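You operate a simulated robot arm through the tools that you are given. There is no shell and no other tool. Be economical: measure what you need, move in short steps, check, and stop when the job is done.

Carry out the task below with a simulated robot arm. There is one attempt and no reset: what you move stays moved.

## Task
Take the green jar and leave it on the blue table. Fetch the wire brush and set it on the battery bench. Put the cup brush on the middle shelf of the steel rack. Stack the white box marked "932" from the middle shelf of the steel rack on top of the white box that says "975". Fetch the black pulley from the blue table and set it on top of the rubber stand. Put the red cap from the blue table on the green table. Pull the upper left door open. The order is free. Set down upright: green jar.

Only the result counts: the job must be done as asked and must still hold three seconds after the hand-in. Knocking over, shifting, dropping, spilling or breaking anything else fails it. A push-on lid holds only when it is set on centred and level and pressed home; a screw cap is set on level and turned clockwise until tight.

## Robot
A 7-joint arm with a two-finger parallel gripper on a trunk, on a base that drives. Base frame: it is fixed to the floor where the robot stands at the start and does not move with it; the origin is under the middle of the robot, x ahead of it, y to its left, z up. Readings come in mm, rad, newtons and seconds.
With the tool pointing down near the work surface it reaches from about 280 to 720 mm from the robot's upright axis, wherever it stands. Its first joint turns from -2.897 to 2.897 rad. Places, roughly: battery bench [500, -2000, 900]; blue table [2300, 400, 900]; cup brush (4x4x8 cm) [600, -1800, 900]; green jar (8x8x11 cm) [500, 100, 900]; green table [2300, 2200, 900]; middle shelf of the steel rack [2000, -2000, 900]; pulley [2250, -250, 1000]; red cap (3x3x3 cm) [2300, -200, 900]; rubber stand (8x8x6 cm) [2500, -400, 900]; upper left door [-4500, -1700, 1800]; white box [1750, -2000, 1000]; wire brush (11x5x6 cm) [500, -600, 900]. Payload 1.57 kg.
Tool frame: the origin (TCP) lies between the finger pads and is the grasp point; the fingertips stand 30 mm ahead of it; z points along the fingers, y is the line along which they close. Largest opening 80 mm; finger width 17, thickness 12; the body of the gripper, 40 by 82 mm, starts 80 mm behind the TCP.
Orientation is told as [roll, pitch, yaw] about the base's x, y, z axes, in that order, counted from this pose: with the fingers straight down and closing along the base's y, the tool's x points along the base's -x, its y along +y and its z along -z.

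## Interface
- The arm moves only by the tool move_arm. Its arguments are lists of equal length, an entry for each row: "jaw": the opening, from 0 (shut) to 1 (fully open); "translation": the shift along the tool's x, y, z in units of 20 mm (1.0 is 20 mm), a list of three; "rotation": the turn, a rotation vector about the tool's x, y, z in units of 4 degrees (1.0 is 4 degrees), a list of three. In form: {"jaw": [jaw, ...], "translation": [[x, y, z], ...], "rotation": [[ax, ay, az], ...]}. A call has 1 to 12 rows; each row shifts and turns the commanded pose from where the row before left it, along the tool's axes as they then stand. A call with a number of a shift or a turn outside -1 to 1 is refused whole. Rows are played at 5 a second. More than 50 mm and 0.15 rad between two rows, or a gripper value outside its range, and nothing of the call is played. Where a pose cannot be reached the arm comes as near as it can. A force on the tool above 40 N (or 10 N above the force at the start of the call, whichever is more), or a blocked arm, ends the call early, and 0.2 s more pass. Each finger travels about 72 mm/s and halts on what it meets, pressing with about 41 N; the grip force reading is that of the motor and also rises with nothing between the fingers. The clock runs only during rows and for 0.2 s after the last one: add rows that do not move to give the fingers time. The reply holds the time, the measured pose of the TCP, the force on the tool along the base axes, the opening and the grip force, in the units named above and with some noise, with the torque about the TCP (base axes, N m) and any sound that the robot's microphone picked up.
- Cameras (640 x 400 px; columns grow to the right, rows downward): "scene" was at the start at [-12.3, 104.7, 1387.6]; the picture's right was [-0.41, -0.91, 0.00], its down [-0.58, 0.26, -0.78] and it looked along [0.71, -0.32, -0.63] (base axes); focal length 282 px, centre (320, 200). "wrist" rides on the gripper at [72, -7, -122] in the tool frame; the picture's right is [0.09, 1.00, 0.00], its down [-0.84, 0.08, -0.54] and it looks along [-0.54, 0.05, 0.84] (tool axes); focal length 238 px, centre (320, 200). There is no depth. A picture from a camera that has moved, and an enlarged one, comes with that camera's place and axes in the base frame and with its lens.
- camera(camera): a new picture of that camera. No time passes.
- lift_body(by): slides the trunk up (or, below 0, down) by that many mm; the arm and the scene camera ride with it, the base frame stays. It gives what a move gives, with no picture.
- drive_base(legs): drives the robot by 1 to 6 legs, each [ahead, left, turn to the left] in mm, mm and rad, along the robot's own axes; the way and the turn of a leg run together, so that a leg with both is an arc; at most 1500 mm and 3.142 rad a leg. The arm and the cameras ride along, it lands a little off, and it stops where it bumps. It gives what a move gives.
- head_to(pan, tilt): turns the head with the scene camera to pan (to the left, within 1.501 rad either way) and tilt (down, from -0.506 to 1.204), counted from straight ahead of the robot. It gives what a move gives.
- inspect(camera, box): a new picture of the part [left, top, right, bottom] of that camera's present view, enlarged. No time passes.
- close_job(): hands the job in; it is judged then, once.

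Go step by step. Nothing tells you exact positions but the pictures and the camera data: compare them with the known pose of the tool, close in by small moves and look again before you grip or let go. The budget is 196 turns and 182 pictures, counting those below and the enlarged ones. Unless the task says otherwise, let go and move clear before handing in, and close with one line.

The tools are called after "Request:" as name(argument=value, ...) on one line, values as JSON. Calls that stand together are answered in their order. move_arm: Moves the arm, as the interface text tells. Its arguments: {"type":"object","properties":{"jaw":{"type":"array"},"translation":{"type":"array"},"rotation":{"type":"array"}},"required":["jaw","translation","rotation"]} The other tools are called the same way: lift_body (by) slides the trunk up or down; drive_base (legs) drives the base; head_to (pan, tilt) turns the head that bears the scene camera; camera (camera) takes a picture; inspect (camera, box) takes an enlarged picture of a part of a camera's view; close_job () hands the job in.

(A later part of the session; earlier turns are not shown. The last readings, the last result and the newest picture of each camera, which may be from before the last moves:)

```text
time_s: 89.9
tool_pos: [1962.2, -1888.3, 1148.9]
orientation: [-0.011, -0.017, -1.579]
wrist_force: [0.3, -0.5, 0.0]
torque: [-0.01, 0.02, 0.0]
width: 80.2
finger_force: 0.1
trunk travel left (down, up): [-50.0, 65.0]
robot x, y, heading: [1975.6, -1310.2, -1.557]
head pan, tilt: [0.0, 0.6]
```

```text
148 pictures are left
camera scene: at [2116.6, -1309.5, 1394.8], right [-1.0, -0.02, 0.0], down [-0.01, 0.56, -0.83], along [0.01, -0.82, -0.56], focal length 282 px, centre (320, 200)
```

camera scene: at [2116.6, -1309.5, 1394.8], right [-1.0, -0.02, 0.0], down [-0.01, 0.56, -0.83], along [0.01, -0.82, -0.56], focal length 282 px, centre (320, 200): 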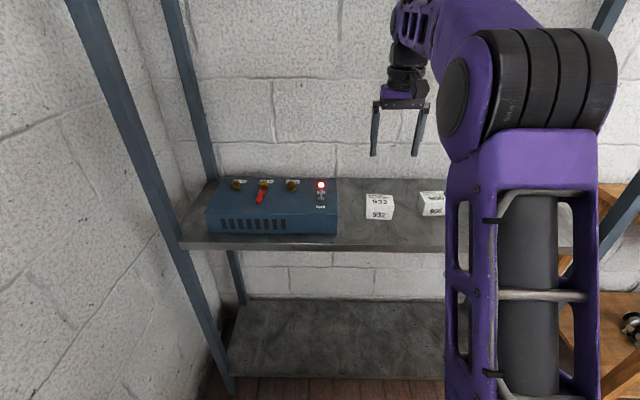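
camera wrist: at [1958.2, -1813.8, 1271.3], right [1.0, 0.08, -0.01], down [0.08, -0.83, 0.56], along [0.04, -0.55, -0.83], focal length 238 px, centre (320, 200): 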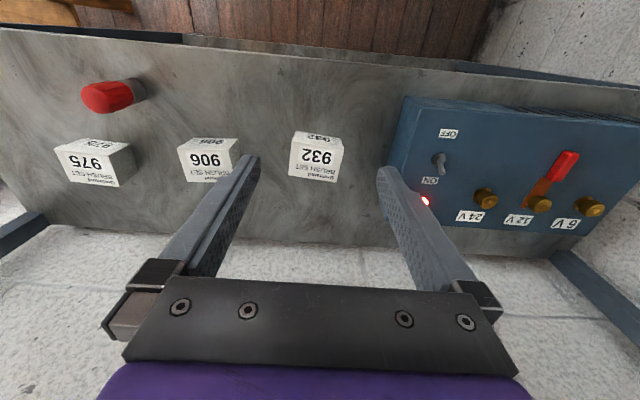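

Request:
inspect(camera="wrist", box=[250, 110, 390, 198])

Request:
inspect(camera="wrist", box=[30, 110, 170, 198])

```text
4.55 times, centred on (320, 154) of wrist
camera zoom: at [1958.2, -1813.8, 1271.3], right [1.0, 0.08, -0.01], down [0.08, -0.83, 0.56], along [0.04, -0.55, -0.83], focal length 1083 px, centre (320, 409)
```

zoom: 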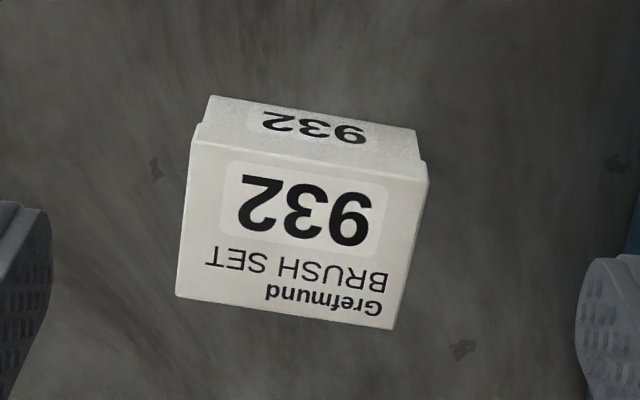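

```text
4.55 times, centred on (100, 154) of wrist
camera zoom: at [1958.2, -1813.8, 1271.3], right [1.0, 0.08, -0.01], down [0.08, -0.83, 0.56], along [0.04, -0.55, -0.83], focal length 1083 px, centre (1320, 409)
```

zoom: 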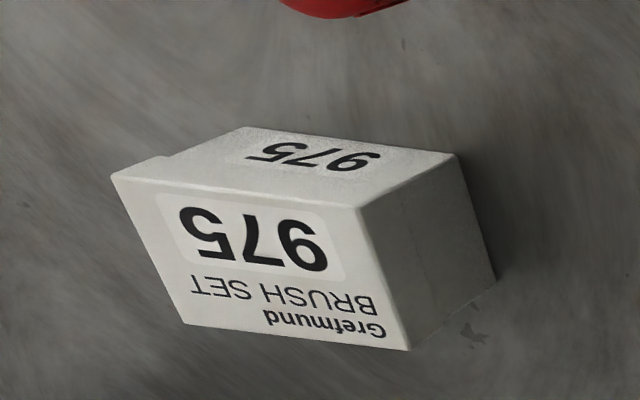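

Box 932: ~72×52×50 mm, top centre ≈(1961,-1956), yaw ≈-5.5°. I'll rotate the gripper ~85° so it closes across the 52 mm depth.

Request:
move_arm(jaw=[1, 1, 1, 1, 1, 1, 1, 1, 1, 1, 1], translation=[[0, 0, 0], [0, 0, 0], [0, 0, 0], [0, 0, 0], [0, 0, 0], [0, 0, 0], [0, 0, 0], [0, 0, 0], [0, 0, 0], [0, 0, 0], [0, 0, 0]], rotation=[[0, 0, -0.966], [0, 0, -0.966], [0, 0, -0.966], [0, 0, -0.966], [0, 0, -0.966], [0, 0, -0.966], [0, 0, -0.966], [0, 0, -0.966], [0, 0, -0.966], [0, 0, -0.966], [0, 0, -0.966]])

Request:
move_arm(jaw=[1, 1, 1, 1, 1, 1, 1, 1, 1, 1, 1], translation=[[0, 0, 0], [0, 0, 0], [0, 0, 0], [0, 0, 0], [0, 0, 0], [0, 0, 0], [0, 0, 0], [0, 0, 0], [0, 0, 0], [0, 0, 0], [0, 0, 0]], rotation=[[0, 0, -0.966], [0, 0, -0.966], [0, 0, -0.966], [0, 0, -0.966], [0, 0, -0.966], [0, 0, -0.966], [0, 0, -0.966], [0, 0, -0.966], [0, 0, -0.966], [0, 0, -0.966], [0, 0, -0.966]])

Request:
camera(camera="wrist")

```text
time_s: 92.3
tool_pos: [1963.8, -1888.5, 1149.0]
orientation: [-0.02, -0.006, -0.837]
wrist_force: [-1.5, -0.4, 0.1]
torque: [0.02, 0.01, 0.0]
width: 80.0
finger_force: 0.1
trunk travel left (down, up): [-50.0, 65.0]
robot x, y, heading: [1975.8, -1309.5, -1.558]
head pan, tilt: [0.0, 0.6]
```

```text
time_s: 94.7
tool_pos: [1963.6, -1886.9, 1149.9]
orientation: [-0.016, 0.008, -0.096]
wrist_force: [0.8, 0.1, -0.2]
torque: [0.01, 0.01, 0.0]
width: 79.9
finger_force: 0.1
trunk travel left (down, up): [-50.0, 65.0]
robot x, y, heading: [1980.2, -1313.6, -1.552]
head pan, tilt: [0.0, 0.6]
```

```text
145 pictures are left
camera wrist: at [1892.1, -1885.4, 1273.2], right [0.0, 1.0, -0.02], down [0.85, 0.01, 0.53], along [0.53, -0.02, -0.85], focal length 238 px, centre (320, 200)
```

wrist: 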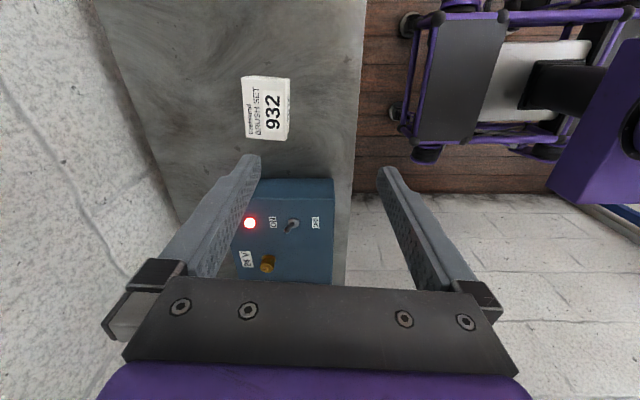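

Request:
move_arm(jaw=[1, 1, 1, 1, 1, 1, 1, 1, 1, 1, 1], translation=[[0, -0.9, 0], [0, -0.9, 0], [0, -0.9, 0], [0, -0.86, 0], [0, 0, 0.9], [0, 0, 0.9], [0, 0, 0.9], [0, 0, 0.9], [0, 0, 0.9], [0, 0, 0.9], [0, 0, 0.9]], rotation=[[-0.23, -0.11, 0], [0, 0, 0], [0, 0, 0], [0, 0, 0], [0, 0, 0], [0, 0, 0], [0, 0, 0], [0, 0, 0], [0, 0, 0], [0, 0, 0], [0, 0, 0]])

Request:
camera(camera="wrist")

Request:
camera(camera="scene")

```text
time_s: 97.1
tool_pos: [1956.5, -1957.0, 1023.9]
orientation: [-0.004, 0.001, -0.098]
wrist_force: [-0.5, 0.3, 0.6]
torque: [-0.02, 0.0, 0.01]
width: 80.1
finger_force: 0.0
trunk travel left (down, up): [-50.0, 65.0]
robot x, y, heading: [1974.7, -1313.1, -1.553]
head pan, tilt: [0.0, 0.6]
```

```text
144 pictures are left
camera wrist: at [1883.7, -1957.9, 1147.2], right [0.01, 1.0, 0.0], down [0.84, 0.0, 0.54], along [0.54, -0.01, -0.84], focal length 238 px, centre (320, 200)
```

wrist: 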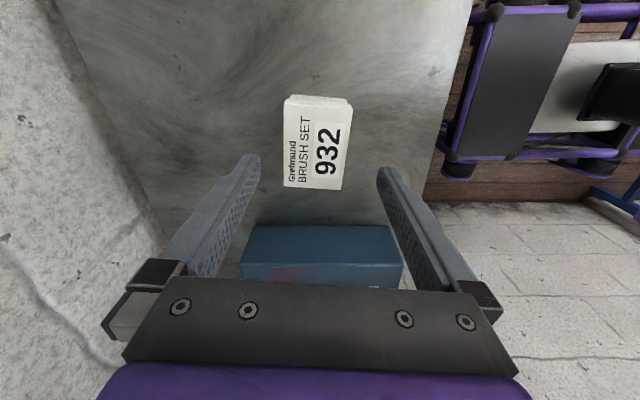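

```text
143 pictures are left
camera scene: at [2116.6, -1309.5, 1394.8], right [-1.0, -0.02, 0.0], down [-0.01, 0.56, -0.83], along [0.01, -0.82, -0.56], focal length 282 px, centre (320, 200)
```

scene: 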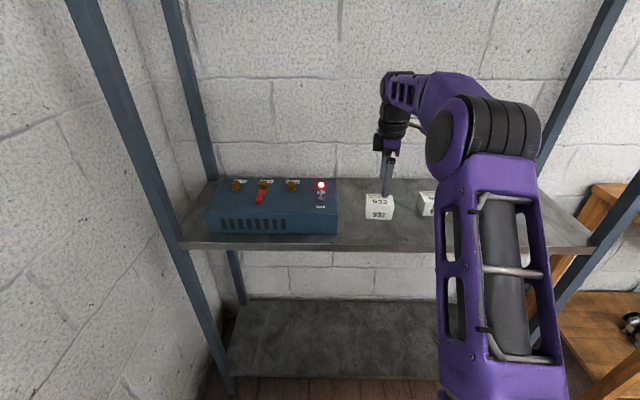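

Box centred between fingers within ~6 mm. Descending and gripping.

Request:
move_arm(jaw=[1, 1, 1, 1, 1, 0.5, 0.5, 0.5, 0.5, 0.5], translation=[[0, -0.3, 0.5], [0, 0, 0.9], [0, 0, 0.9], [0, 0, 0.9], [0, 0, 0.5], [0, 0, 0], [0, 0, 0], [0, 0, 0], [0, 0, 0], [0, 0, 0]], rotation=[[0, 0, 0], [0, 0, 0], [0, 0, 0], [0, 0, 0], [0, 0, 0], [0, 0, 0], [0, 0, 0], [0, 0, 0], [0, 0, 0], [0, 0, 0]])

Request:
camera(camera="wrist")

```text
time_s: 99.3
tool_pos: [1955.4, -1964.8, 949.5]
orientation: [-0.002, 0.002, -0.098]
wrist_force: [0.5, -0.4, 0.9]
torque: [-0.03, -0.01, -0.02]
width: 53.7
finger_force: 41.2
trunk travel left (down, up): [-50.0, 65.0]
robot x, y, heading: [1979.6, -1314.1, -1.55]
head pan, tilt: [0.0, 0.6]
```

```text
142 pictures are left
camera wrist: at [1883.0, -1964.2, 1073.3], right [0.01, 1.0, 0.0], down [0.84, 0.0, 0.54], along [0.54, 0.0, -0.84], focal length 238 px, centre (320, 200)
```

wrist: 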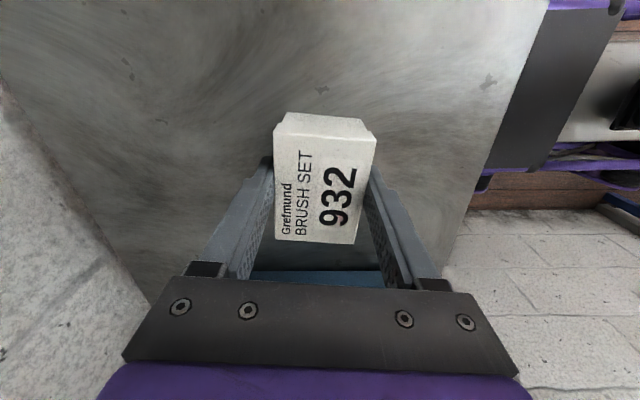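

Gripped. Lifting, then strafing right to box 975.

Request:
move_arm(jaw=[0.5, 0.5, 0.5, 0.5, 0.5, 0.5, 0.5, 0.5, 0.5, 0.5], translation=[[0, 0, -0.6], [0, 0, -1], [0, 0, -1], [0, 0, -1], [0, 0, -1], [0, 0, -1], [0, 0, -1], [0, 0, -1], [0, 0, -1], [0, 0, 0]], rotation=[[0, 0, 0], [0, 0, 0], [0, 0, 0], [0, 0, 0], [0, 0, 0], [0, 0, 0], [0, 0, 0], [0, 0, 0], [0, 0, 0], [0, 0, 0]])

Request:
camera(camera="scene")

Request:
drive_base(legs=[[0, -325, 0]])

Request:
camera(camera="wrist")

Request:
camera(camera="scene")

```text
time_s: 101.5
tool_pos: [1955.6, -1964.0, 1121.8]
orientation: [-0.001, 0.002, -0.099]
wrist_force: [0.7, 0.3, -0.1]
torque: [-0.02, -0.01, 0.03]
width: 54.1
finger_force: 40.3
trunk travel left (down, up): [-50.0, 65.0]
robot x, y, heading: [1978.9, -1315.8, -1.554]
head pan, tilt: [0.0, 0.6]
```

```text
141 pictures are left
camera scene: at [2116.6, -1309.6, 1394.8], right [-1.0, -0.02, 0.0], down [-0.01, 0.56, -0.83], along [0.01, -0.82, -0.56], focal length 282 px, centre (320, 200)
```

scene: 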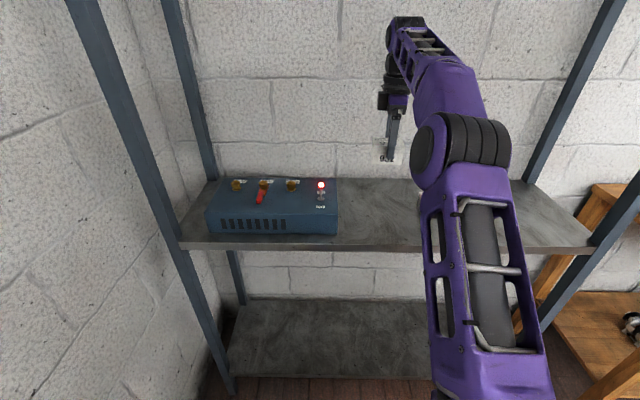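

```text
time_s: 105.3
tool_pos: [1629.6, -1971.0, 1121.9]
orientation: [-0.002, 0.001, -0.098]
wrist_force: [0.7, 0.4, 0.4]
torque: [-0.03, 0.01, 0.02]
width: 54.1
finger_force: 41.0
trunk travel left (down, up): [-50.0, 65.0]
robot x, y, heading: [1649.9, -1317.6, -1.553]
head pan, tilt: [0.0, 0.6]
```

```text
140 pictures are left
camera wrist: at [1556.1, -1969.2, 1244.6], right [0.01, 1.0, 0.0], down [0.84, 0.0, 0.54], along [0.54, 0.0, -0.84], focal length 238 px, centre (320, 200)
```

wrist: 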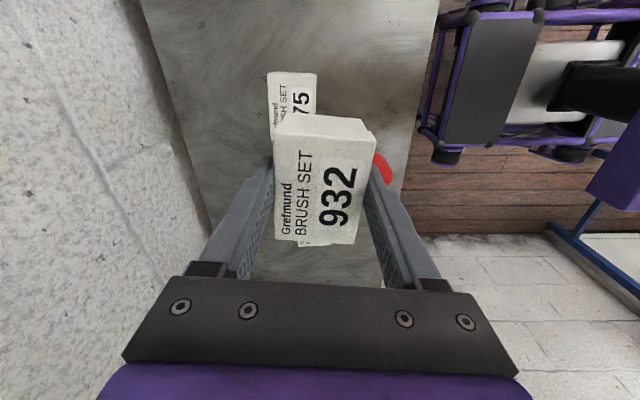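

```text
139 pictures are left
camera scene: at [1790.2, -1315.2, 1394.8], right [-1.0, -0.02, 0.0], down [-0.01, 0.56, -0.83], along [0.01, -0.82, -0.56], focal length 282 px, centre (320, 200)
```

scene: 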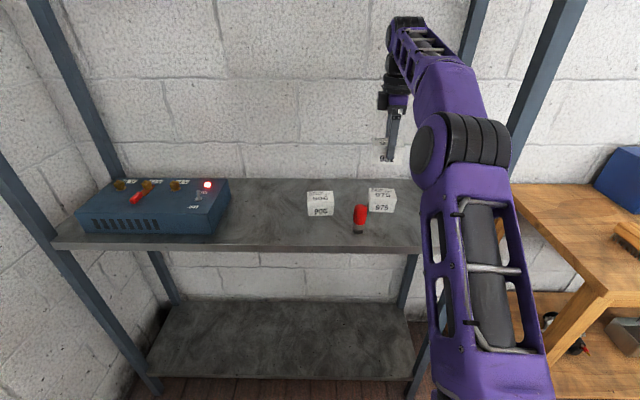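

Request:
inspect(camera="wrist", box=[220, 50, 380, 150])

Request:
inspect(camera="scene", box=[280, 130, 440, 230])

```text
4.00 times, centred on (300, 100) of wrist
camera zoom: at [1556.1, -1969.2, 1244.6], right [0.01, 1.0, 0.0], down [0.84, 0.0, 0.54], along [0.54, 0.0, -0.84], focal length 953 px, centre (400, 600)
```

zoom: 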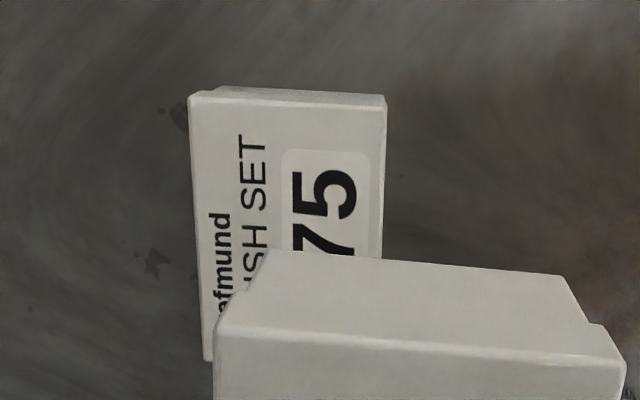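

```text
4.00 times, centred on (360, 180) of scene
camera zoom: at [1790.2, -1315.2, 1394.8], right [-1.0, -0.02, 0.0], down [-0.01, 0.56, -0.83], along [0.01, -0.82, -0.56], focal length 1126 px, centre (160, 280)
```

zoom: 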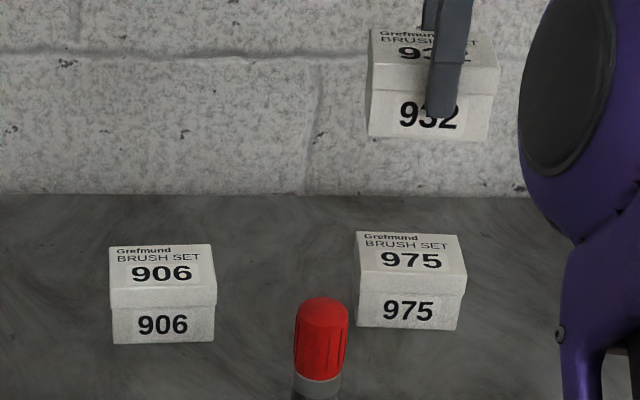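

Closed lids, boxes aligned alike. 975's top centre ≈(1617,-2001); shifting (-12,-31), aligning yaw, and lowering partway to re-measure.

Request:
move_arm(jaw=[0.5, 0.5, 0.5, 0.5, 0.5, 0.5, 0.5, 0.5], translation=[[0.22, -0.8, 0], [0.22, -0.83, 0], [0, 0, 0.8], [0, 0, 0.9], [0, 0, 0.9], [0, 0, 0.8], [0, 0, 0.8], [0, 0, 0]], rotation=[[0, 0, -0.3], [0, 0, -0.27], [0, 0, 0], [0, 0, 0], [0, 0, 0], [0, 0, 0], [0, 0, 0], [0, 0, 0]])

Request:
camera(camera="wrist")

Request:
inspect(camera="wrist", box=[240, 70, 400, 170])

Request:
inspect(camera="scene", box=[330, 130, 450, 230])

```text
time_s: 107.1
tool_pos: [1619.5, -1982.3, 1023.7]
orientation: [-0.002, 0.002, -0.058]
wrist_force: [0.2, 0.6, -0.9]
torque: [-0.02, -0.01, 0.0]
width: 54.1
finger_force: 41.7
out of reach, approached as far as the arm can: row 1, 2
trunk travel left (down, up): [-50.0, 65.0]
robot x, y, heading: [1648.6, -1320.1, -1.556]
head pan, tilt: [0.0, 0.6]
```

```text
136 pictures are left
camera wrist: at [1546.8, -1984.7, 1146.8], right [-0.03, 1.0, 0.0], down [0.84, 0.03, 0.54], along [0.54, 0.02, -0.84], focal length 238 px, centre (320, 200)
```

wrist: 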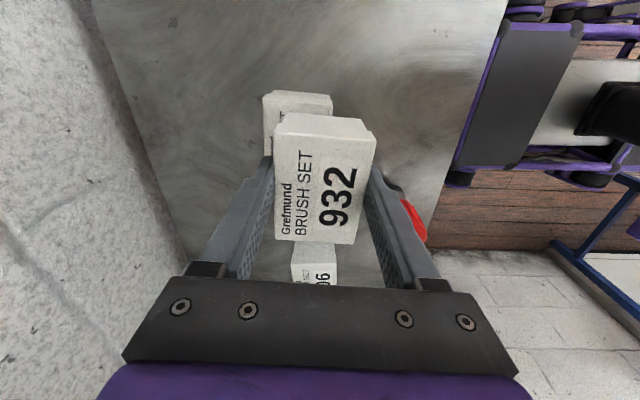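

```text
4.00 times, centred on (320, 120) of wrist
camera zoom: at [1546.8, -1984.7, 1146.8], right [-0.03, 1.0, 0.0], down [0.84, 0.03, 0.54], along [0.54, 0.02, -0.84], focal length 953 px, centre (320, 520)
```

zoom: 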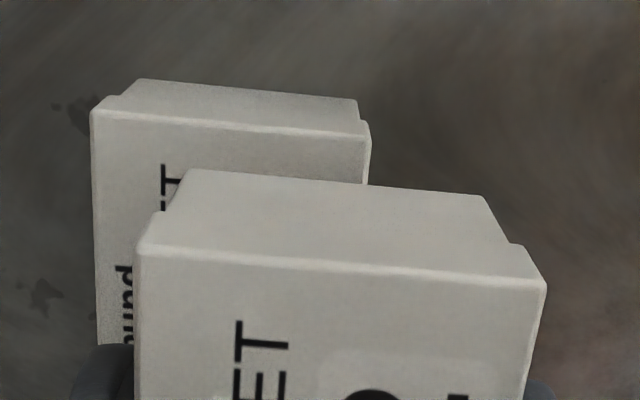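

```text
4.00 times, centred on (390, 180) of scene
camera zoom: at [1790.2, -1315.2, 1394.8], right [-1.0, -0.02, 0.0], down [-0.01, 0.56, -0.83], along [0.01, -0.82, -0.56], focal length 1126 px, centre (40, 280)
```

zoom: 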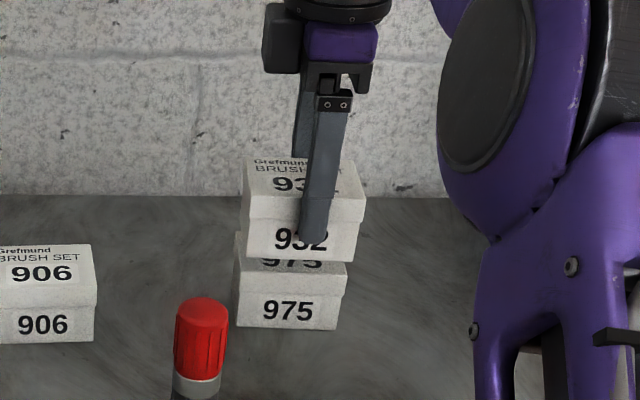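

Remaining offset ≈(-3,-19) mm; arm is at reach limit, so I drive ahead a bit.

Request:
drive_base(legs=[[20, 0, 0]])

Request:
inspect(camera="wrist", box=[240, 70, 400, 170])

```text
time_s: 107.8
tool_pos: [1621.0, -2001.7, 1023.8]
orientation: [-0.002, 0.002, -0.059]
wrist_force: [-0.2, 0.3, -0.2]
torque: [-0.02, -0.01, -0.01]
width: 54.0
finger_force: 40.9
trunk travel left (down, up): [-50.0, 65.0]
robot x, y, heading: [1647.8, -1337.2, -1.559]
head pan, tilt: [0.0, 0.6]
```

```text
4.00 times, centred on (320, 120) of wrist
camera zoom: at [1547.1, -2004.5, 1147.1], right [-0.03, 1.0, 0.0], down [0.84, 0.03, 0.54], along [0.54, 0.02, -0.84], focal length 953 px, centre (320, 520)
```

zoom: 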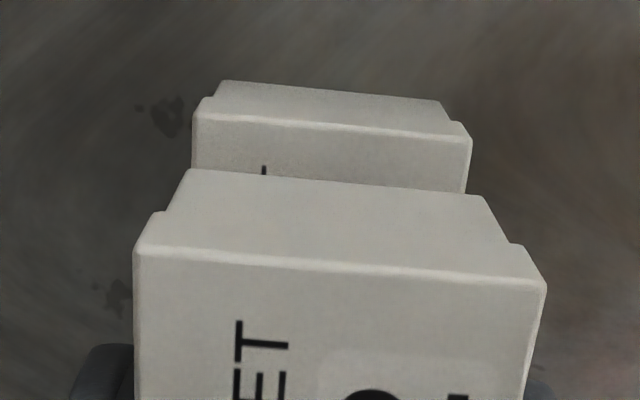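

Well aligned. Lowering onto 975.

Request:
move_arm(jaw=[0.5, 0.5, 0.5, 0.5, 0.5, 0.5, 0.5], translation=[[0.15, 0, 0.2], [0, 0, 0.2], [0, 0, 0.2], [0, 0, 0.2], [0, 0, 0.15], [0, 0, 0.1], [0, 0, 0]], rotation=[[0, 0, 0], [0, 0, 0], [0, 0, 0], [0, 0, 0], [0, 0, 0], [0, 0, 0], [0, 0, 0]])

Request:
camera(camera="wrist")

Request:
inspect(camera="scene", box=[330, 130, 450, 230])

```text
time_s: 109.5
tool_pos: [1617.7, -2002.2, 1002.3]
orientation: [-0.001, 0.001, -0.059]
wrist_force: [-0.2, 0.5, -0.6]
torque: [0.0, -0.01, -0.06]
width: 53.8
finger_force: 41.3
trunk travel left (down, up): [-50.0, 65.0]
robot x, y, heading: [1653.5, -1339.3, -1.558]
head pan, tilt: [0.0, 0.6]
```

```text
132 pictures are left
camera wrist: at [1544.2, -2004.6, 1126.0], right [-0.03, 1.0, 0.0], down [0.84, 0.03, 0.54], along [0.54, 0.02, -0.84], focal length 238 px, centre (320, 200)
```

wrist: 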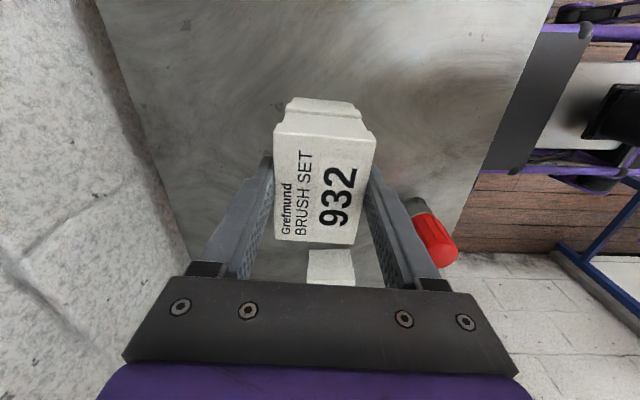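

```text
4.00 times, centred on (390, 180) of scene
camera zoom: at [1790.5, -1335.1, 1394.8], right [-1.0, -0.02, 0.0], down [-0.01, 0.56, -0.83], along [0.01, -0.82, -0.56], focal length 1126 px, centre (40, 280)
```

zoom: 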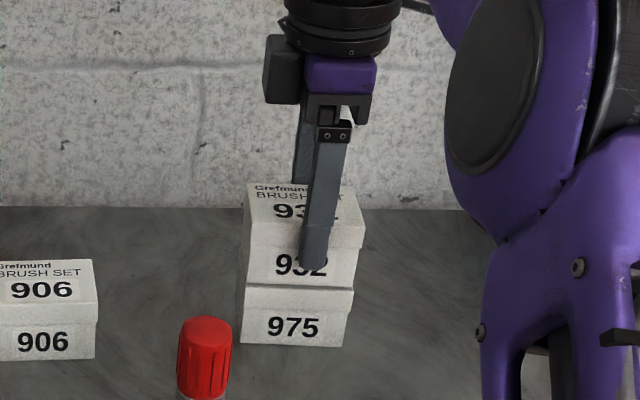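

Request:
move_arm(jaw=[0.5, 0.5, 0.5, 0.5, 0.5], translation=[[0, 0, 0.1], [0, 0, 0.1], [0, 0, 0.1], [0, 0, 0.1], [0, 0, 0]], rotation=[[0, 0, 0], [0, 0, 0], [0, 0, 0], [0, 0, 0], [0, 0, 0]])

```text
time_s: 110.7
tool_pos: [1618.2, -2001.0, 1000.0]
orientation: [-0.01, 0.0, -0.059]
wrist_force: [0.1, -3.2, 32.1]
torque: [0.3, -0.18, 0.03]
width: 53.9
finger_force: 41.3
trunk travel left (down, up): [-50.0, 65.0]
robot x, y, heading: [1650.0, -1338.9, -1.557]
head pan, tilt: [0.0, 0.6]
```

Seated. Relieving pressure and opening.

Request:
move_arm(jaw=[0.5, 0.6, 0.7, 0.85, 1, 1, 1], translation=[[0, 0, -0.25], [0, 0, 0], [0, 0, 0], [0, 0, 0], [0, 0, 0], [0, 0, 0], [0, 0, 0]], rotation=[[0, 0, 0], [0, 0, 0], [0, 0, 0], [0, 0, 0], [0, 0, 0], [0, 0, 0], [0, 0, 0]])

Request:
camera(camera="wrist")

```text
time_s: 112.2
tool_pos: [1616.4, -2002.2, 999.8]
orientation: [-0.001, 0.003, -0.059]
wrist_force: [0.4, 0.4, -0.4]
torque: [0.02, 0.0, 0.02]
width: 79.8
finger_force: 0.1
trunk travel left (down, up): [-50.0, 65.0]
robot x, y, heading: [1651.9, -1338.3, -1.554]
head pan, tilt: [0.0, 0.6]
```

```text
130 pictures are left
camera wrist: at [1544.1, -2004.8, 1122.9], right [-0.03, 1.0, 0.0], down [0.84, 0.03, 0.54], along [0.54, 0.02, -0.84], focal length 238 px, centre (320, 200)
```

wrist: 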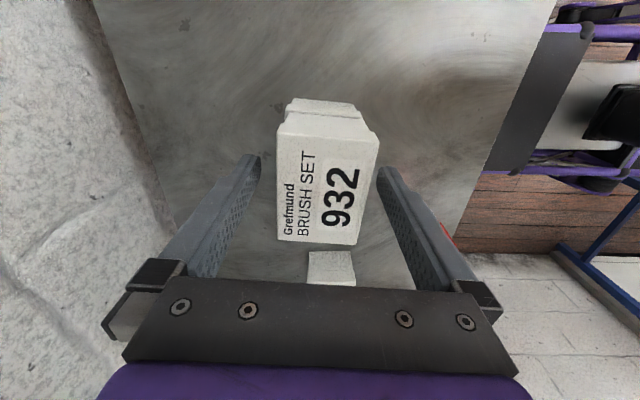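

Released cleanly. Rising straight up and then backing the robot away from the rack.

Request:
move_arm(jaw=[1, 1, 1, 1, 1, 1, 1, 1, 1], translation=[[0, 0, -0.8], [0, 0, -1], [0, 0, -1], [0, 0, -1], [0, 0, -1], [0, 0, -1], [0, 0, -1], [0, 0, -1], [0, 0, 0]], rotation=[[0, 0, 0], [0, 0, 0], [0, 0, 0], [0, 0, 0], [0, 0, 0], [0, 0, 0], [0, 0, 0], [0, 0, 0], [0, 0, 0]])

Request:
camera(camera="scene")

Request:
drive_base(legs=[[-340, 0, 0]])

Request:
head_to(pan=1.4, tilt=0.5)

Request:
camera(camera="scene")

```text
time_s: 114.2
tool_pos: [1617.4, -1990.5, 1139.6]
orientation: [-0.001, 0.003, -0.06]
wrist_force: [-0.6, -0.5, -0.4]
torque: [0.02, 0.0, 0.0]
width: 80.1
finger_force: 0.0
out of reach, approached as far as the arm can: row 7, 8
trunk travel left (down, up): [-50.0, 65.0]
robot x, y, heading: [1651.9, -1338.3, -1.554]
head pan, tilt: [0.0, 0.6]
```

```text
129 pictures are left
camera scene: at [1790.5, -1335.1, 1394.8], right [-1.0, -0.02, 0.0], down [-0.01, 0.56, -0.83], along [0.01, -0.82, -0.56], focal length 282 px, centre (320, 200)
```

scene: 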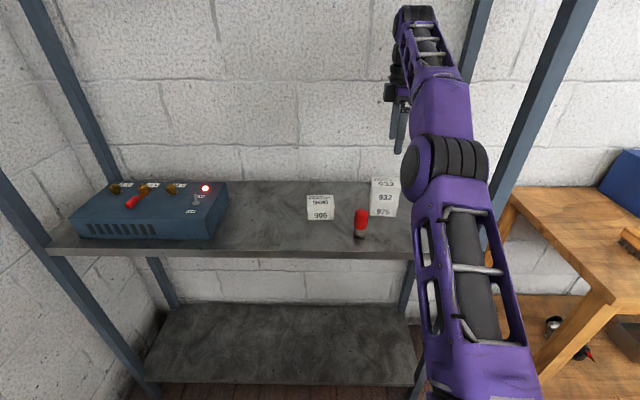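

```text
time_s: 116.5
tool_pos: [1610.4, -1651.4, 1139.1]
orientation: [-0.001, 0.003, -0.059]
wrist_force: [-0.2, 0.4, 0.0]
torque: [0.0, -0.01, -0.01]
width: 79.6
finger_force: 0.0
trunk travel left (down, up): [-50.0, 65.0]
robot x, y, heading: [1643.7, -1002.0, -1.556]
head pan, tilt: [0.0, 0.6]
```

```text
time_s: 118.0
tool_pos: [1611.3, -1652.4, 1139.7]
orientation: [-0.002, 0.002, -0.058]
wrist_force: [0.0, -0.3, 0.5]
torque: [-0.02, 0.02, 0.01]
width: 79.8
finger_force: 0.0
trunk travel left (down, up): [-50.0, 65.0]
robot x, y, heading: [1647.9, -998.5, -1.558]
head pan, tilt: [1.4, 0.499]
```

```text
128 pictures are left
camera scene: at [1873.5, -921.8, 1403.9], right [-0.15, -0.99, 0.0], down [-0.47, 0.07, -0.88], along [0.87, -0.14, -0.48], focal length 282 px, centre (320, 200)
```

scene: 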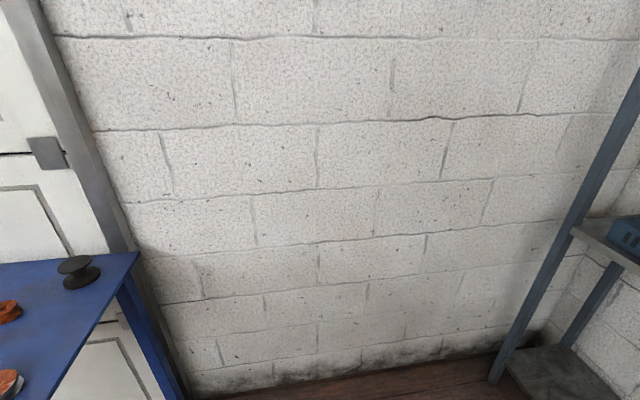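

Stack is good. Retracting the arm and turning the wrist back to the neutral yaw before facing the blue table.

Request:
move_arm(jaw=[1, 1, 1, 1, 1, 1, 1, 1, 1, 1, 1, 1], translation=[[0, 1, 0], [0, 1, 0], [0, 1, 0], [0, 1, 0], [0, 1, 0], [0, 1, 0], [0, 1, 0], [0, 1, 0], [0, 1, 0], [0, 1, 0], [0, 0, 0], [0, 0, 0]], rotation=[[0, 0, 0], [0, 0, 0], [0, 0, 0], [0, 0, 0], [0, 0, 0], [0, 0, 0], [0, 0, 0], [0, 0, 0], [0, 0, 0], [0, 0, 0], [0, 0, 0.8], [0, 0, 0.8]])

Request:
move_arm(jaw=[1, 1, 1, 1, 1, 1, 1, 1, 1, 1], translation=[[0, 0, 0], [0, 0, 0], [0, 0, 0], [0, 0, 0], [0, 0, 0], [0, 0, 0], [0, 0, 0], [0, 0, 0], [0, 0, 0], [0, 0, 0]], rotation=[[0, 0, 1], [0, 0, 1], [0, 0, 1], [0, 0, 1], [0, 0, 1], [0, 0, 1], [0, 0, 1], [0, 0, 1], [0, 0, 1], [0, 0, 1]])

Request:
move_arm(jaw=[1, 1, 1, 1, 1, 1, 1, 1, 1, 1], translation=[[0, 0, 0], [0, 0, 0], [0, 0, 0], [0, 0, 0], [0, 0, 0], [0, 0, 0], [0, 0, 0], [0, 0, 0], [0, 0, 0], [0, 0, 0]], rotation=[[0, 0, 1], [0, 0, 1], [0, 0, 1], [0, 0, 1], [0, 0, 1], [0, 0, 1], [0, 0, 1], [0, 0, 1], [0, 0, 1], [0, 0, 0.8]])

Request:
drive_base(legs=[[0, 0, 1.556]])

Request:
head_to(pan=0.5, tilt=0.5)

Request:
camera(camera="scene")

```text
time_s: 120.6
tool_pos: [1623.4, -1453.2, 1138.3]
orientation: [-0.002, 0.001, -0.169]
wrist_force: [-0.1, 0.9, -0.4]
torque: [0.01, 0.03, 0.01]
width: 80.0
finger_force: 0.1
trunk travel left (down, up): [-50.0, 65.0]
robot x, y, heading: [1646.9, -1001.4, -1.559]
head pan, tilt: [1.4, 0.499]
```

```text
time_s: 122.8
tool_pos: [1623.6, -1452.3, 1139.8]
orientation: [-0.002, 0.0, -0.869]
wrist_force: [-0.7, -0.5, 0.0]
torque: [-0.03, 0.02, 0.0]
width: 80.2
finger_force: 0.1
trunk travel left (down, up): [-50.0, 65.0]
robot x, y, heading: [1647.5, -1001.0, -1.557]
head pan, tilt: [1.4, 0.499]
```

```text
time_s: 125.0
tool_pos: [1622.7, -1452.1, 1138.0]
orientation: [-0.001, -0.001, -1.554]
wrist_force: [0.3, -0.1, -0.1]
torque: [-0.01, 0.02, -0.06]
width: 79.9
finger_force: 0.0
trunk travel left (down, up): [-50.0, 65.0]
robot x, y, heading: [1643.6, -1001.0, -1.551]
head pan, tilt: [1.4, 0.499]
```

```text
time_s: 129.3
tool_pos: [2097.9, -1030.8, 1139.9]
orientation: [-0.002, -0.002, 0.001]
wrist_force: [0.2, -0.7, -0.4]
torque: [-0.01, 0.03, 0.02]
width: 80.0
finger_force: 0.0
trunk travel left (down, up): [-50.0, 65.0]
robot x, y, heading: [1643.0, -999.7, -0.004]
head pan, tilt: [1.4, 0.499]
```

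```text
time_s: 130.5
tool_pos: [2095.9, -1030.2, 1140.2]
orientation: [-0.003, -0.001, 0.001]
wrist_force: [0.1, 0.1, -1.1]
torque: [-0.01, 0.0, 0.0]
width: 79.9
finger_force: 0.0
trunk travel left (down, up): [-50.0, 65.0]
robot x, y, heading: [1649.9, -999.6, -0.007]
head pan, tilt: [0.499, 0.499]
```

```text
127 pictures are left
camera scene: at [1635.2, -816.3, 1403.9], right [0.48, -0.88, 0.0], down [-0.42, -0.23, -0.88], along [0.77, 0.42, -0.48], focal length 282 px, centre (320, 200)
```

scene: 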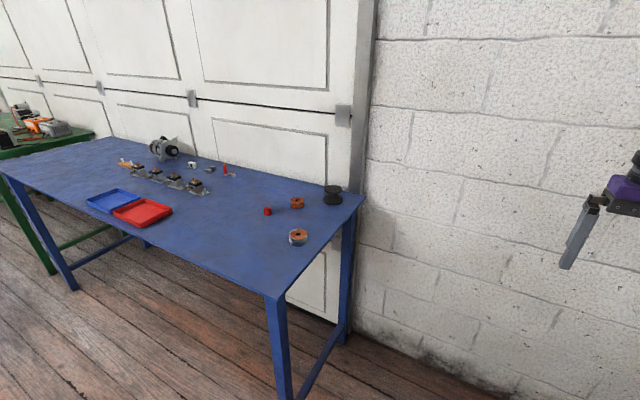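

Request:
inspect(camera="scene", box=[240, 170, 360, 250])

Request:
inspect(camera="scene", box=[80, 120, 270, 240])

```text
5.00 times, centred on (300, 210) of scene
camera zoom: at [1635.2, -816.3, 1403.9], right [0.48, -0.88, 0.0], down [-0.42, -0.23, -0.88], along [0.77, 0.42, -0.48], focal length 1408 px, centre (420, 150)
```

zoom: 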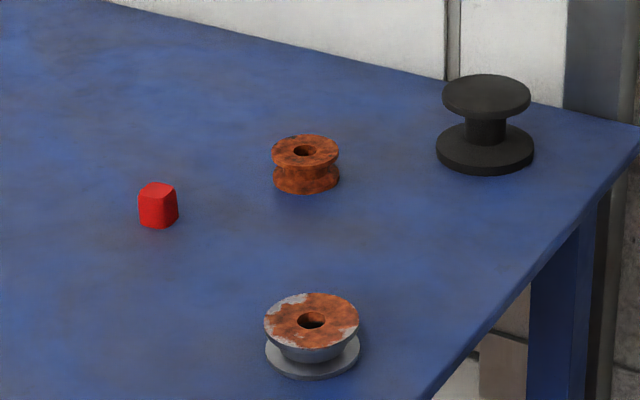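

```text
3.33 times, centred on (175, 180) of scene
camera zoom: at [1635.2, -816.3, 1403.9], right [0.48, -0.88, 0.0], down [-0.42, -0.23, -0.88], along [0.77, 0.42, -0.48], focal length 938 px, centre (803, 267)
```

zoom: 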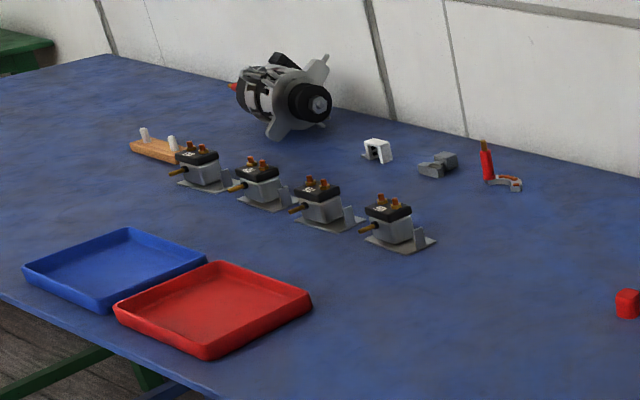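

Two rusty pulleys, red cap (≈2284,-255) and a black spool-shaped thing (≈2468,-418) are at the table's right end. I need to find which is the black pulley; going closer from the end of the table.

Request:
drive_base(legs=[[0, 0, 1.578], [0, -560, 0]])

Request:
head_to(pan=0.0, tilt=0.6)

Request:
camera(camera="scene")

Request:
camera(camera="wrist")

```text
time_s: 140.3
tool_pos: [2239.9, -547.8, 1138.7]
orientation: [-0.001, -0.002, 1.569]
wrist_force: [0.3, -0.2, -0.7]
torque: [0.0, -0.01, -0.04]
width: 80.2
finger_force: 0.1
trunk travel left (down, up): [-50.0, 65.0]
robot x, y, heading: [2204.0, -997.1, 1.568]
head pan, tilt: [0.499, 0.499]
```

```text
time_s: 141.3
tool_pos: [2238.5, -546.9, 1138.6]
orientation: [-0.003, -0.001, 1.569]
wrist_force: [0.0, 0.6, -0.2]
torque: [-0.01, -0.02, 0.01]
width: 79.8
finger_force: 0.1
trunk travel left (down, up): [-50.0, 65.0]
robot x, y, heading: [2206.2, -998.1, 1.565]
head pan, tilt: [0.0, 0.6]
```

```text
124 pictures are left
camera scene: at [2067.6, -1001.2, 1394.8], right [1.0, 0.0, 0.0], down [0.0, -0.56, -0.83], along [0.0, 0.83, -0.56], focal length 282 px, centre (320, 200)
```

scene: 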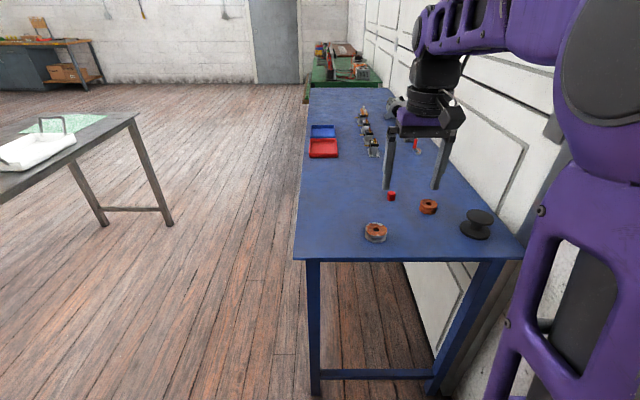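

```text
123 pictures are left
camera wrist: at [2244.8, -620.1, 1262.2], right [-1.0, -0.09, 0.0], down [-0.08, 0.84, 0.54], along [-0.05, 0.54, -0.84], focal length 238 px, centre (320, 200)
```

wrist: 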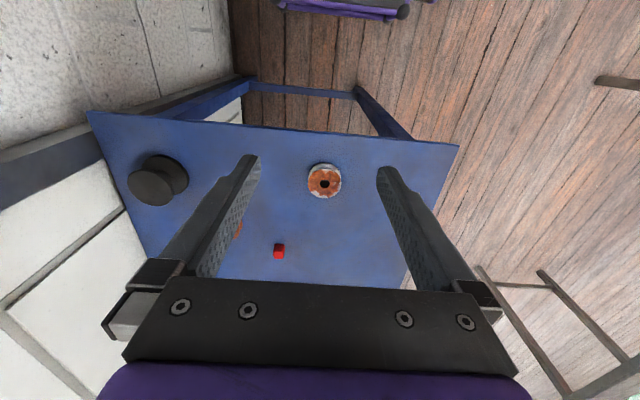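

Request:
inspect(camera="scene", box=[350, 180, 510, 260])

Request:
inspect(camera="wrist", box=[110, 130, 370, 280])

Request:
inspect(camera="scene", box=[300, 85, 460, 195])

```text
4.00 times, centred on (430, 220) of scene
camera zoom: at [2067.6, -1001.2, 1394.8], right [1.0, 0.0, 0.0], down [0.0, -0.56, -0.83], along [0.0, 0.83, -0.56], focal length 1126 px, centre (-120, 120)
```

zoom: 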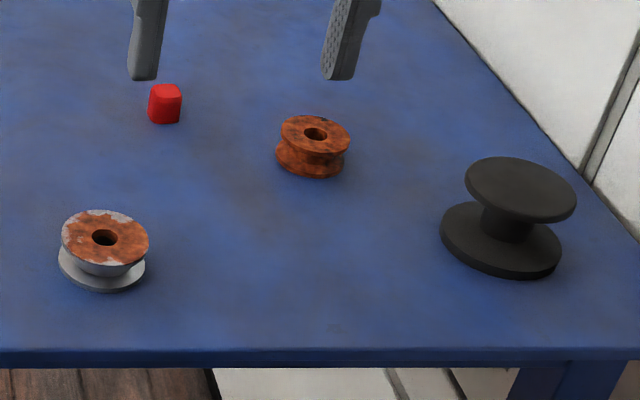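

```text
2.46 times, centred on (240, 205) of wrist
camera zoom: at [2244.8, -620.1, 1262.2], right [-1.0, -0.09, 0.0], down [-0.08, 0.84, 0.54], along [-0.05, 0.54, -0.84], focal length 587 px, centre (517, 188)
```

zoom: 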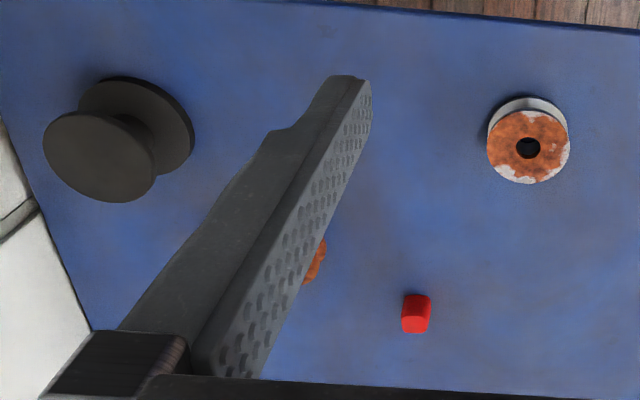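

```text
3.64 times, centred on (380, 140) of scene
camera zoom: at [2067.6, -1001.2, 1394.8], right [1.0, 0.0, 0.0], down [0.0, -0.56, -0.83], along [0.0, 0.83, -0.56], focal length 1024 px, centre (102, 418)
```

zoom: 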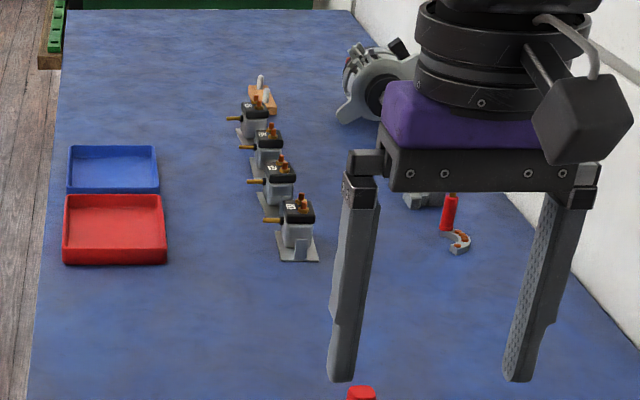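

Two pulleys: one grey with rusty top, one fully rust-coloured. I need a closer look for black paint remnants; moving the base closer and arm over the far pulley.

Request:
drive_base(legs=[[110, -90, 0]])

Request:
camera(camera="wrist")

Request:
inspect(camera="wrist", box=[240, 120, 400, 220])

```text
time_s: 142.8
tool_pos: [2330.0, -438.7, 1138.7]
orientation: [-0.003, -0.003, 1.569]
wrist_force: [-0.6, 0.3, 0.1]
torque: [0.03, -0.01, -0.01]
width: 80.2
finger_force: 0.0
trunk travel left (down, up): [-50.0, 65.0]
robot x, y, heading: [2302.4, -893.6, 1.566]
head pan, tilt: [0.0, 0.6]
```

```text
119 pictures are left
camera wrist: at [2335.8, -511.3, 1262.3], right [-1.0, -0.09, 0.0], down [-0.08, 0.84, 0.54], along [-0.05, 0.54, -0.84], focal length 238 px, centre (320, 200)
```

wrist: 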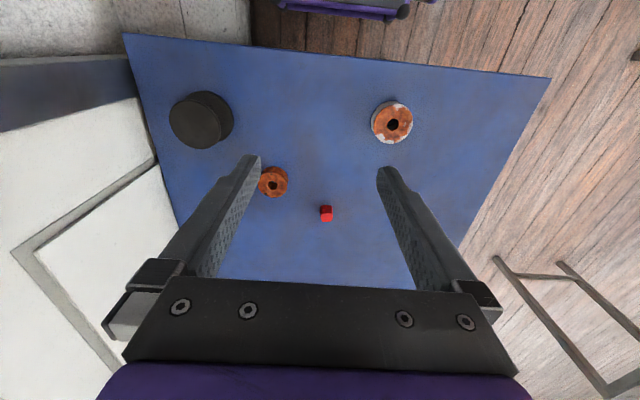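

```text
4.00 times, centred on (320, 170) of wrist
camera zoom: at [2335.8, -511.3, 1262.3], right [-1.0, -0.09, 0.0], down [-0.08, 0.84, 0.54], along [-0.05, 0.54, -0.84], focal length 953 px, centre (320, 320)
```

zoom: 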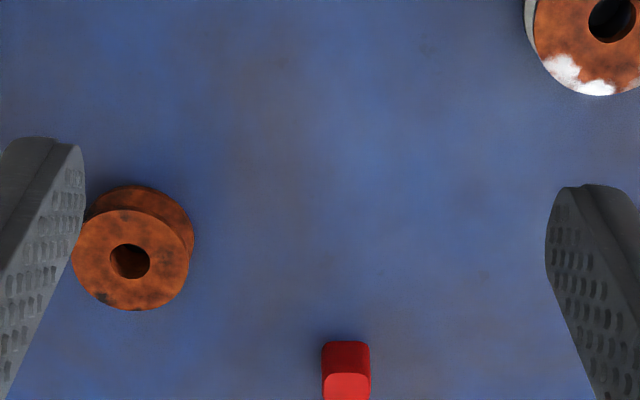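

Request:
move_arm(jaw=[1, 1, 1, 1, 1], translation=[[-0.9, -0.62, 0.6], [-0.9, -0.62, 0.6], [-0.9, -0.62, 0.6], [-0.9, -0.62, 0.6], [-0.9, -0.62, 0.6]], rotation=[[0, 0, 0], [0, 0, 0], [0, 0, 0], [0, 0, 0], [0, 0, 0]])

Request:
camera(camera="wrist")

Request:
inspect(camera="wrist", box=[270, 90, 366, 150])

```text
time_s: 144.0
tool_pos: [2393.9, -349.2, 1078.5]
orientation: [-0.001, -0.002, 1.569]
wrist_force: [-0.5, -0.8, -0.2]
torque: [0.0, 0.02, 0.0]
width: 80.3
finger_force: 0.0
trunk travel left (down, up): [-50.0, 65.0]
robot x, y, heading: [2298.1, -889.7, 1.568]
head pan, tilt: [0.0, 0.6]
```

```text
117 pictures are left
camera wrist: at [2398.5, -421.3, 1202.1], right [-1.0, -0.09, 0.0], down [-0.08, 0.84, 0.54], along [-0.05, 0.54, -0.84], focal length 238 px, centre (320, 200)
```

wrist: 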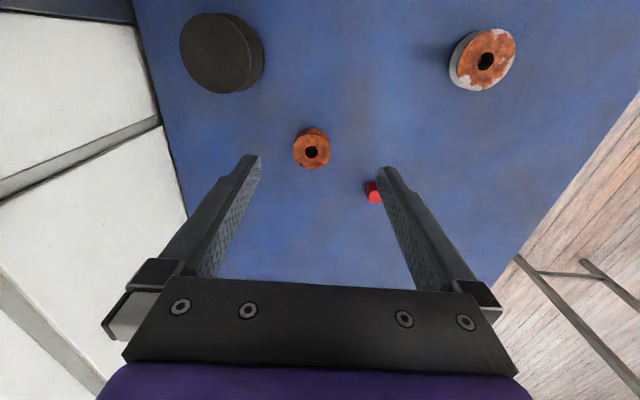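

```text
6.67 times, centred on (318, 120) of wrist
camera zoom: at [2398.5, -421.3, 1202.1], right [-1.0, -0.09, 0.0], down [-0.08, 0.84, 0.54], along [-0.05, 0.54, -0.84], focal length 1589 px, centre (333, 733)
```

zoom: 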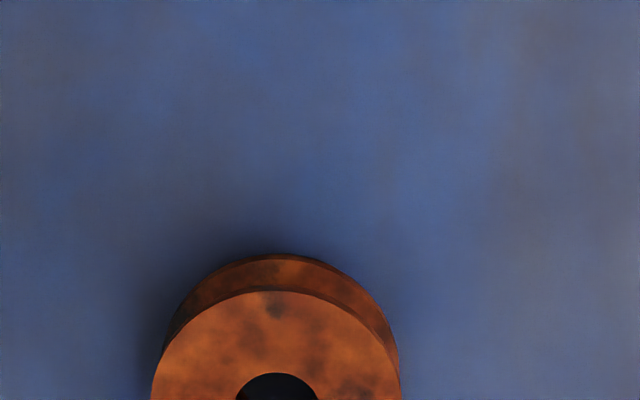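

Request:
inspect(camera="wrist", box=[270, 115, 354, 175])

Request:
inspect(camera="wrist", box=[435, 15, 530, 100])

Request:
inspect(camera="scene", box=[300, 200, 380, 270])

Request:
camera(camera="scene")

```text
6.67 times, centred on (312, 145) of wrist
camera zoom: at [2398.5, -421.3, 1202.1], right [-1.0, -0.09, 0.0], down [-0.08, 0.84, 0.54], along [-0.05, 0.54, -0.84], focal length 1589 px, centre (373, 567)
```

zoom: 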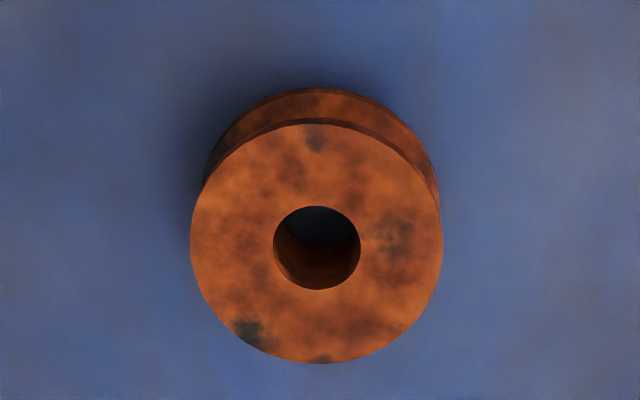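

```text
4.71 times, centred on (482, 58) of wrist
camera zoom: at [2398.5, -421.3, 1202.1], right [-1.0, -0.09, 0.0], down [-0.08, 0.84, 0.54], along [-0.05, 0.54, -0.84], focal length 1122 px, centre (-445, 871)
```

zoom: 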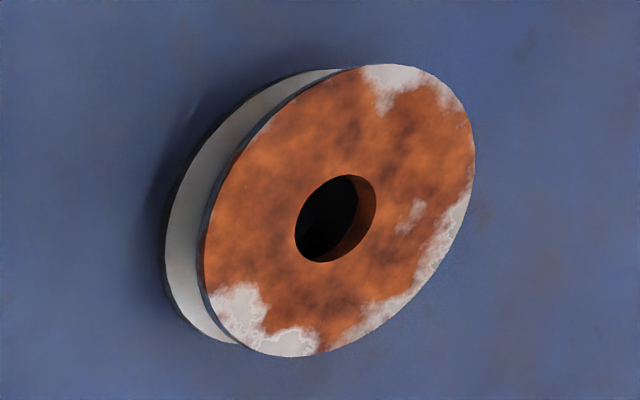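

```text
5.71 times, centred on (340, 235) of scene
camera zoom: at [2158.8, -892.5, 1394.8], right [1.0, 0.0, 0.0], down [0.0, -0.56, -0.83], along [0.0, 0.83, -0.56], focal length 1609 px, centre (206, 0)
```

zoom: 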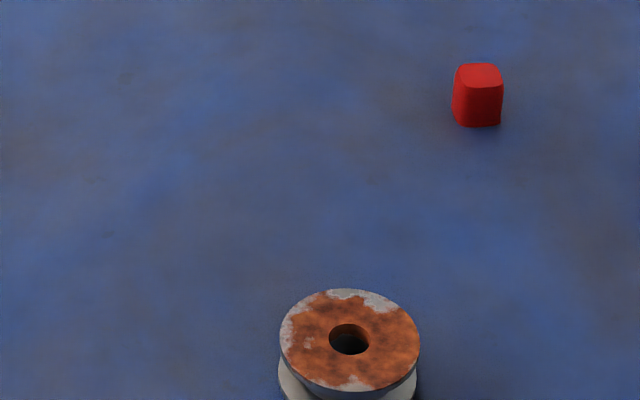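

```text
112 pictures are left
camera scene: at [2158.8, -892.5, 1394.8], right [1.0, 0.0, 0.0], down [0.0, -0.56, -0.83], along [0.0, 0.83, -0.56], focal length 282 px, centre (320, 200)
```

scene: 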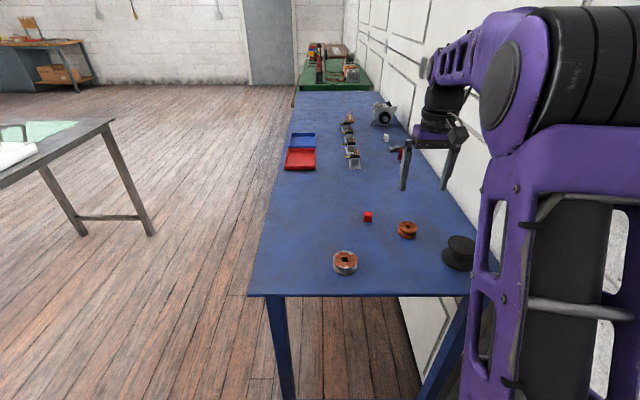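

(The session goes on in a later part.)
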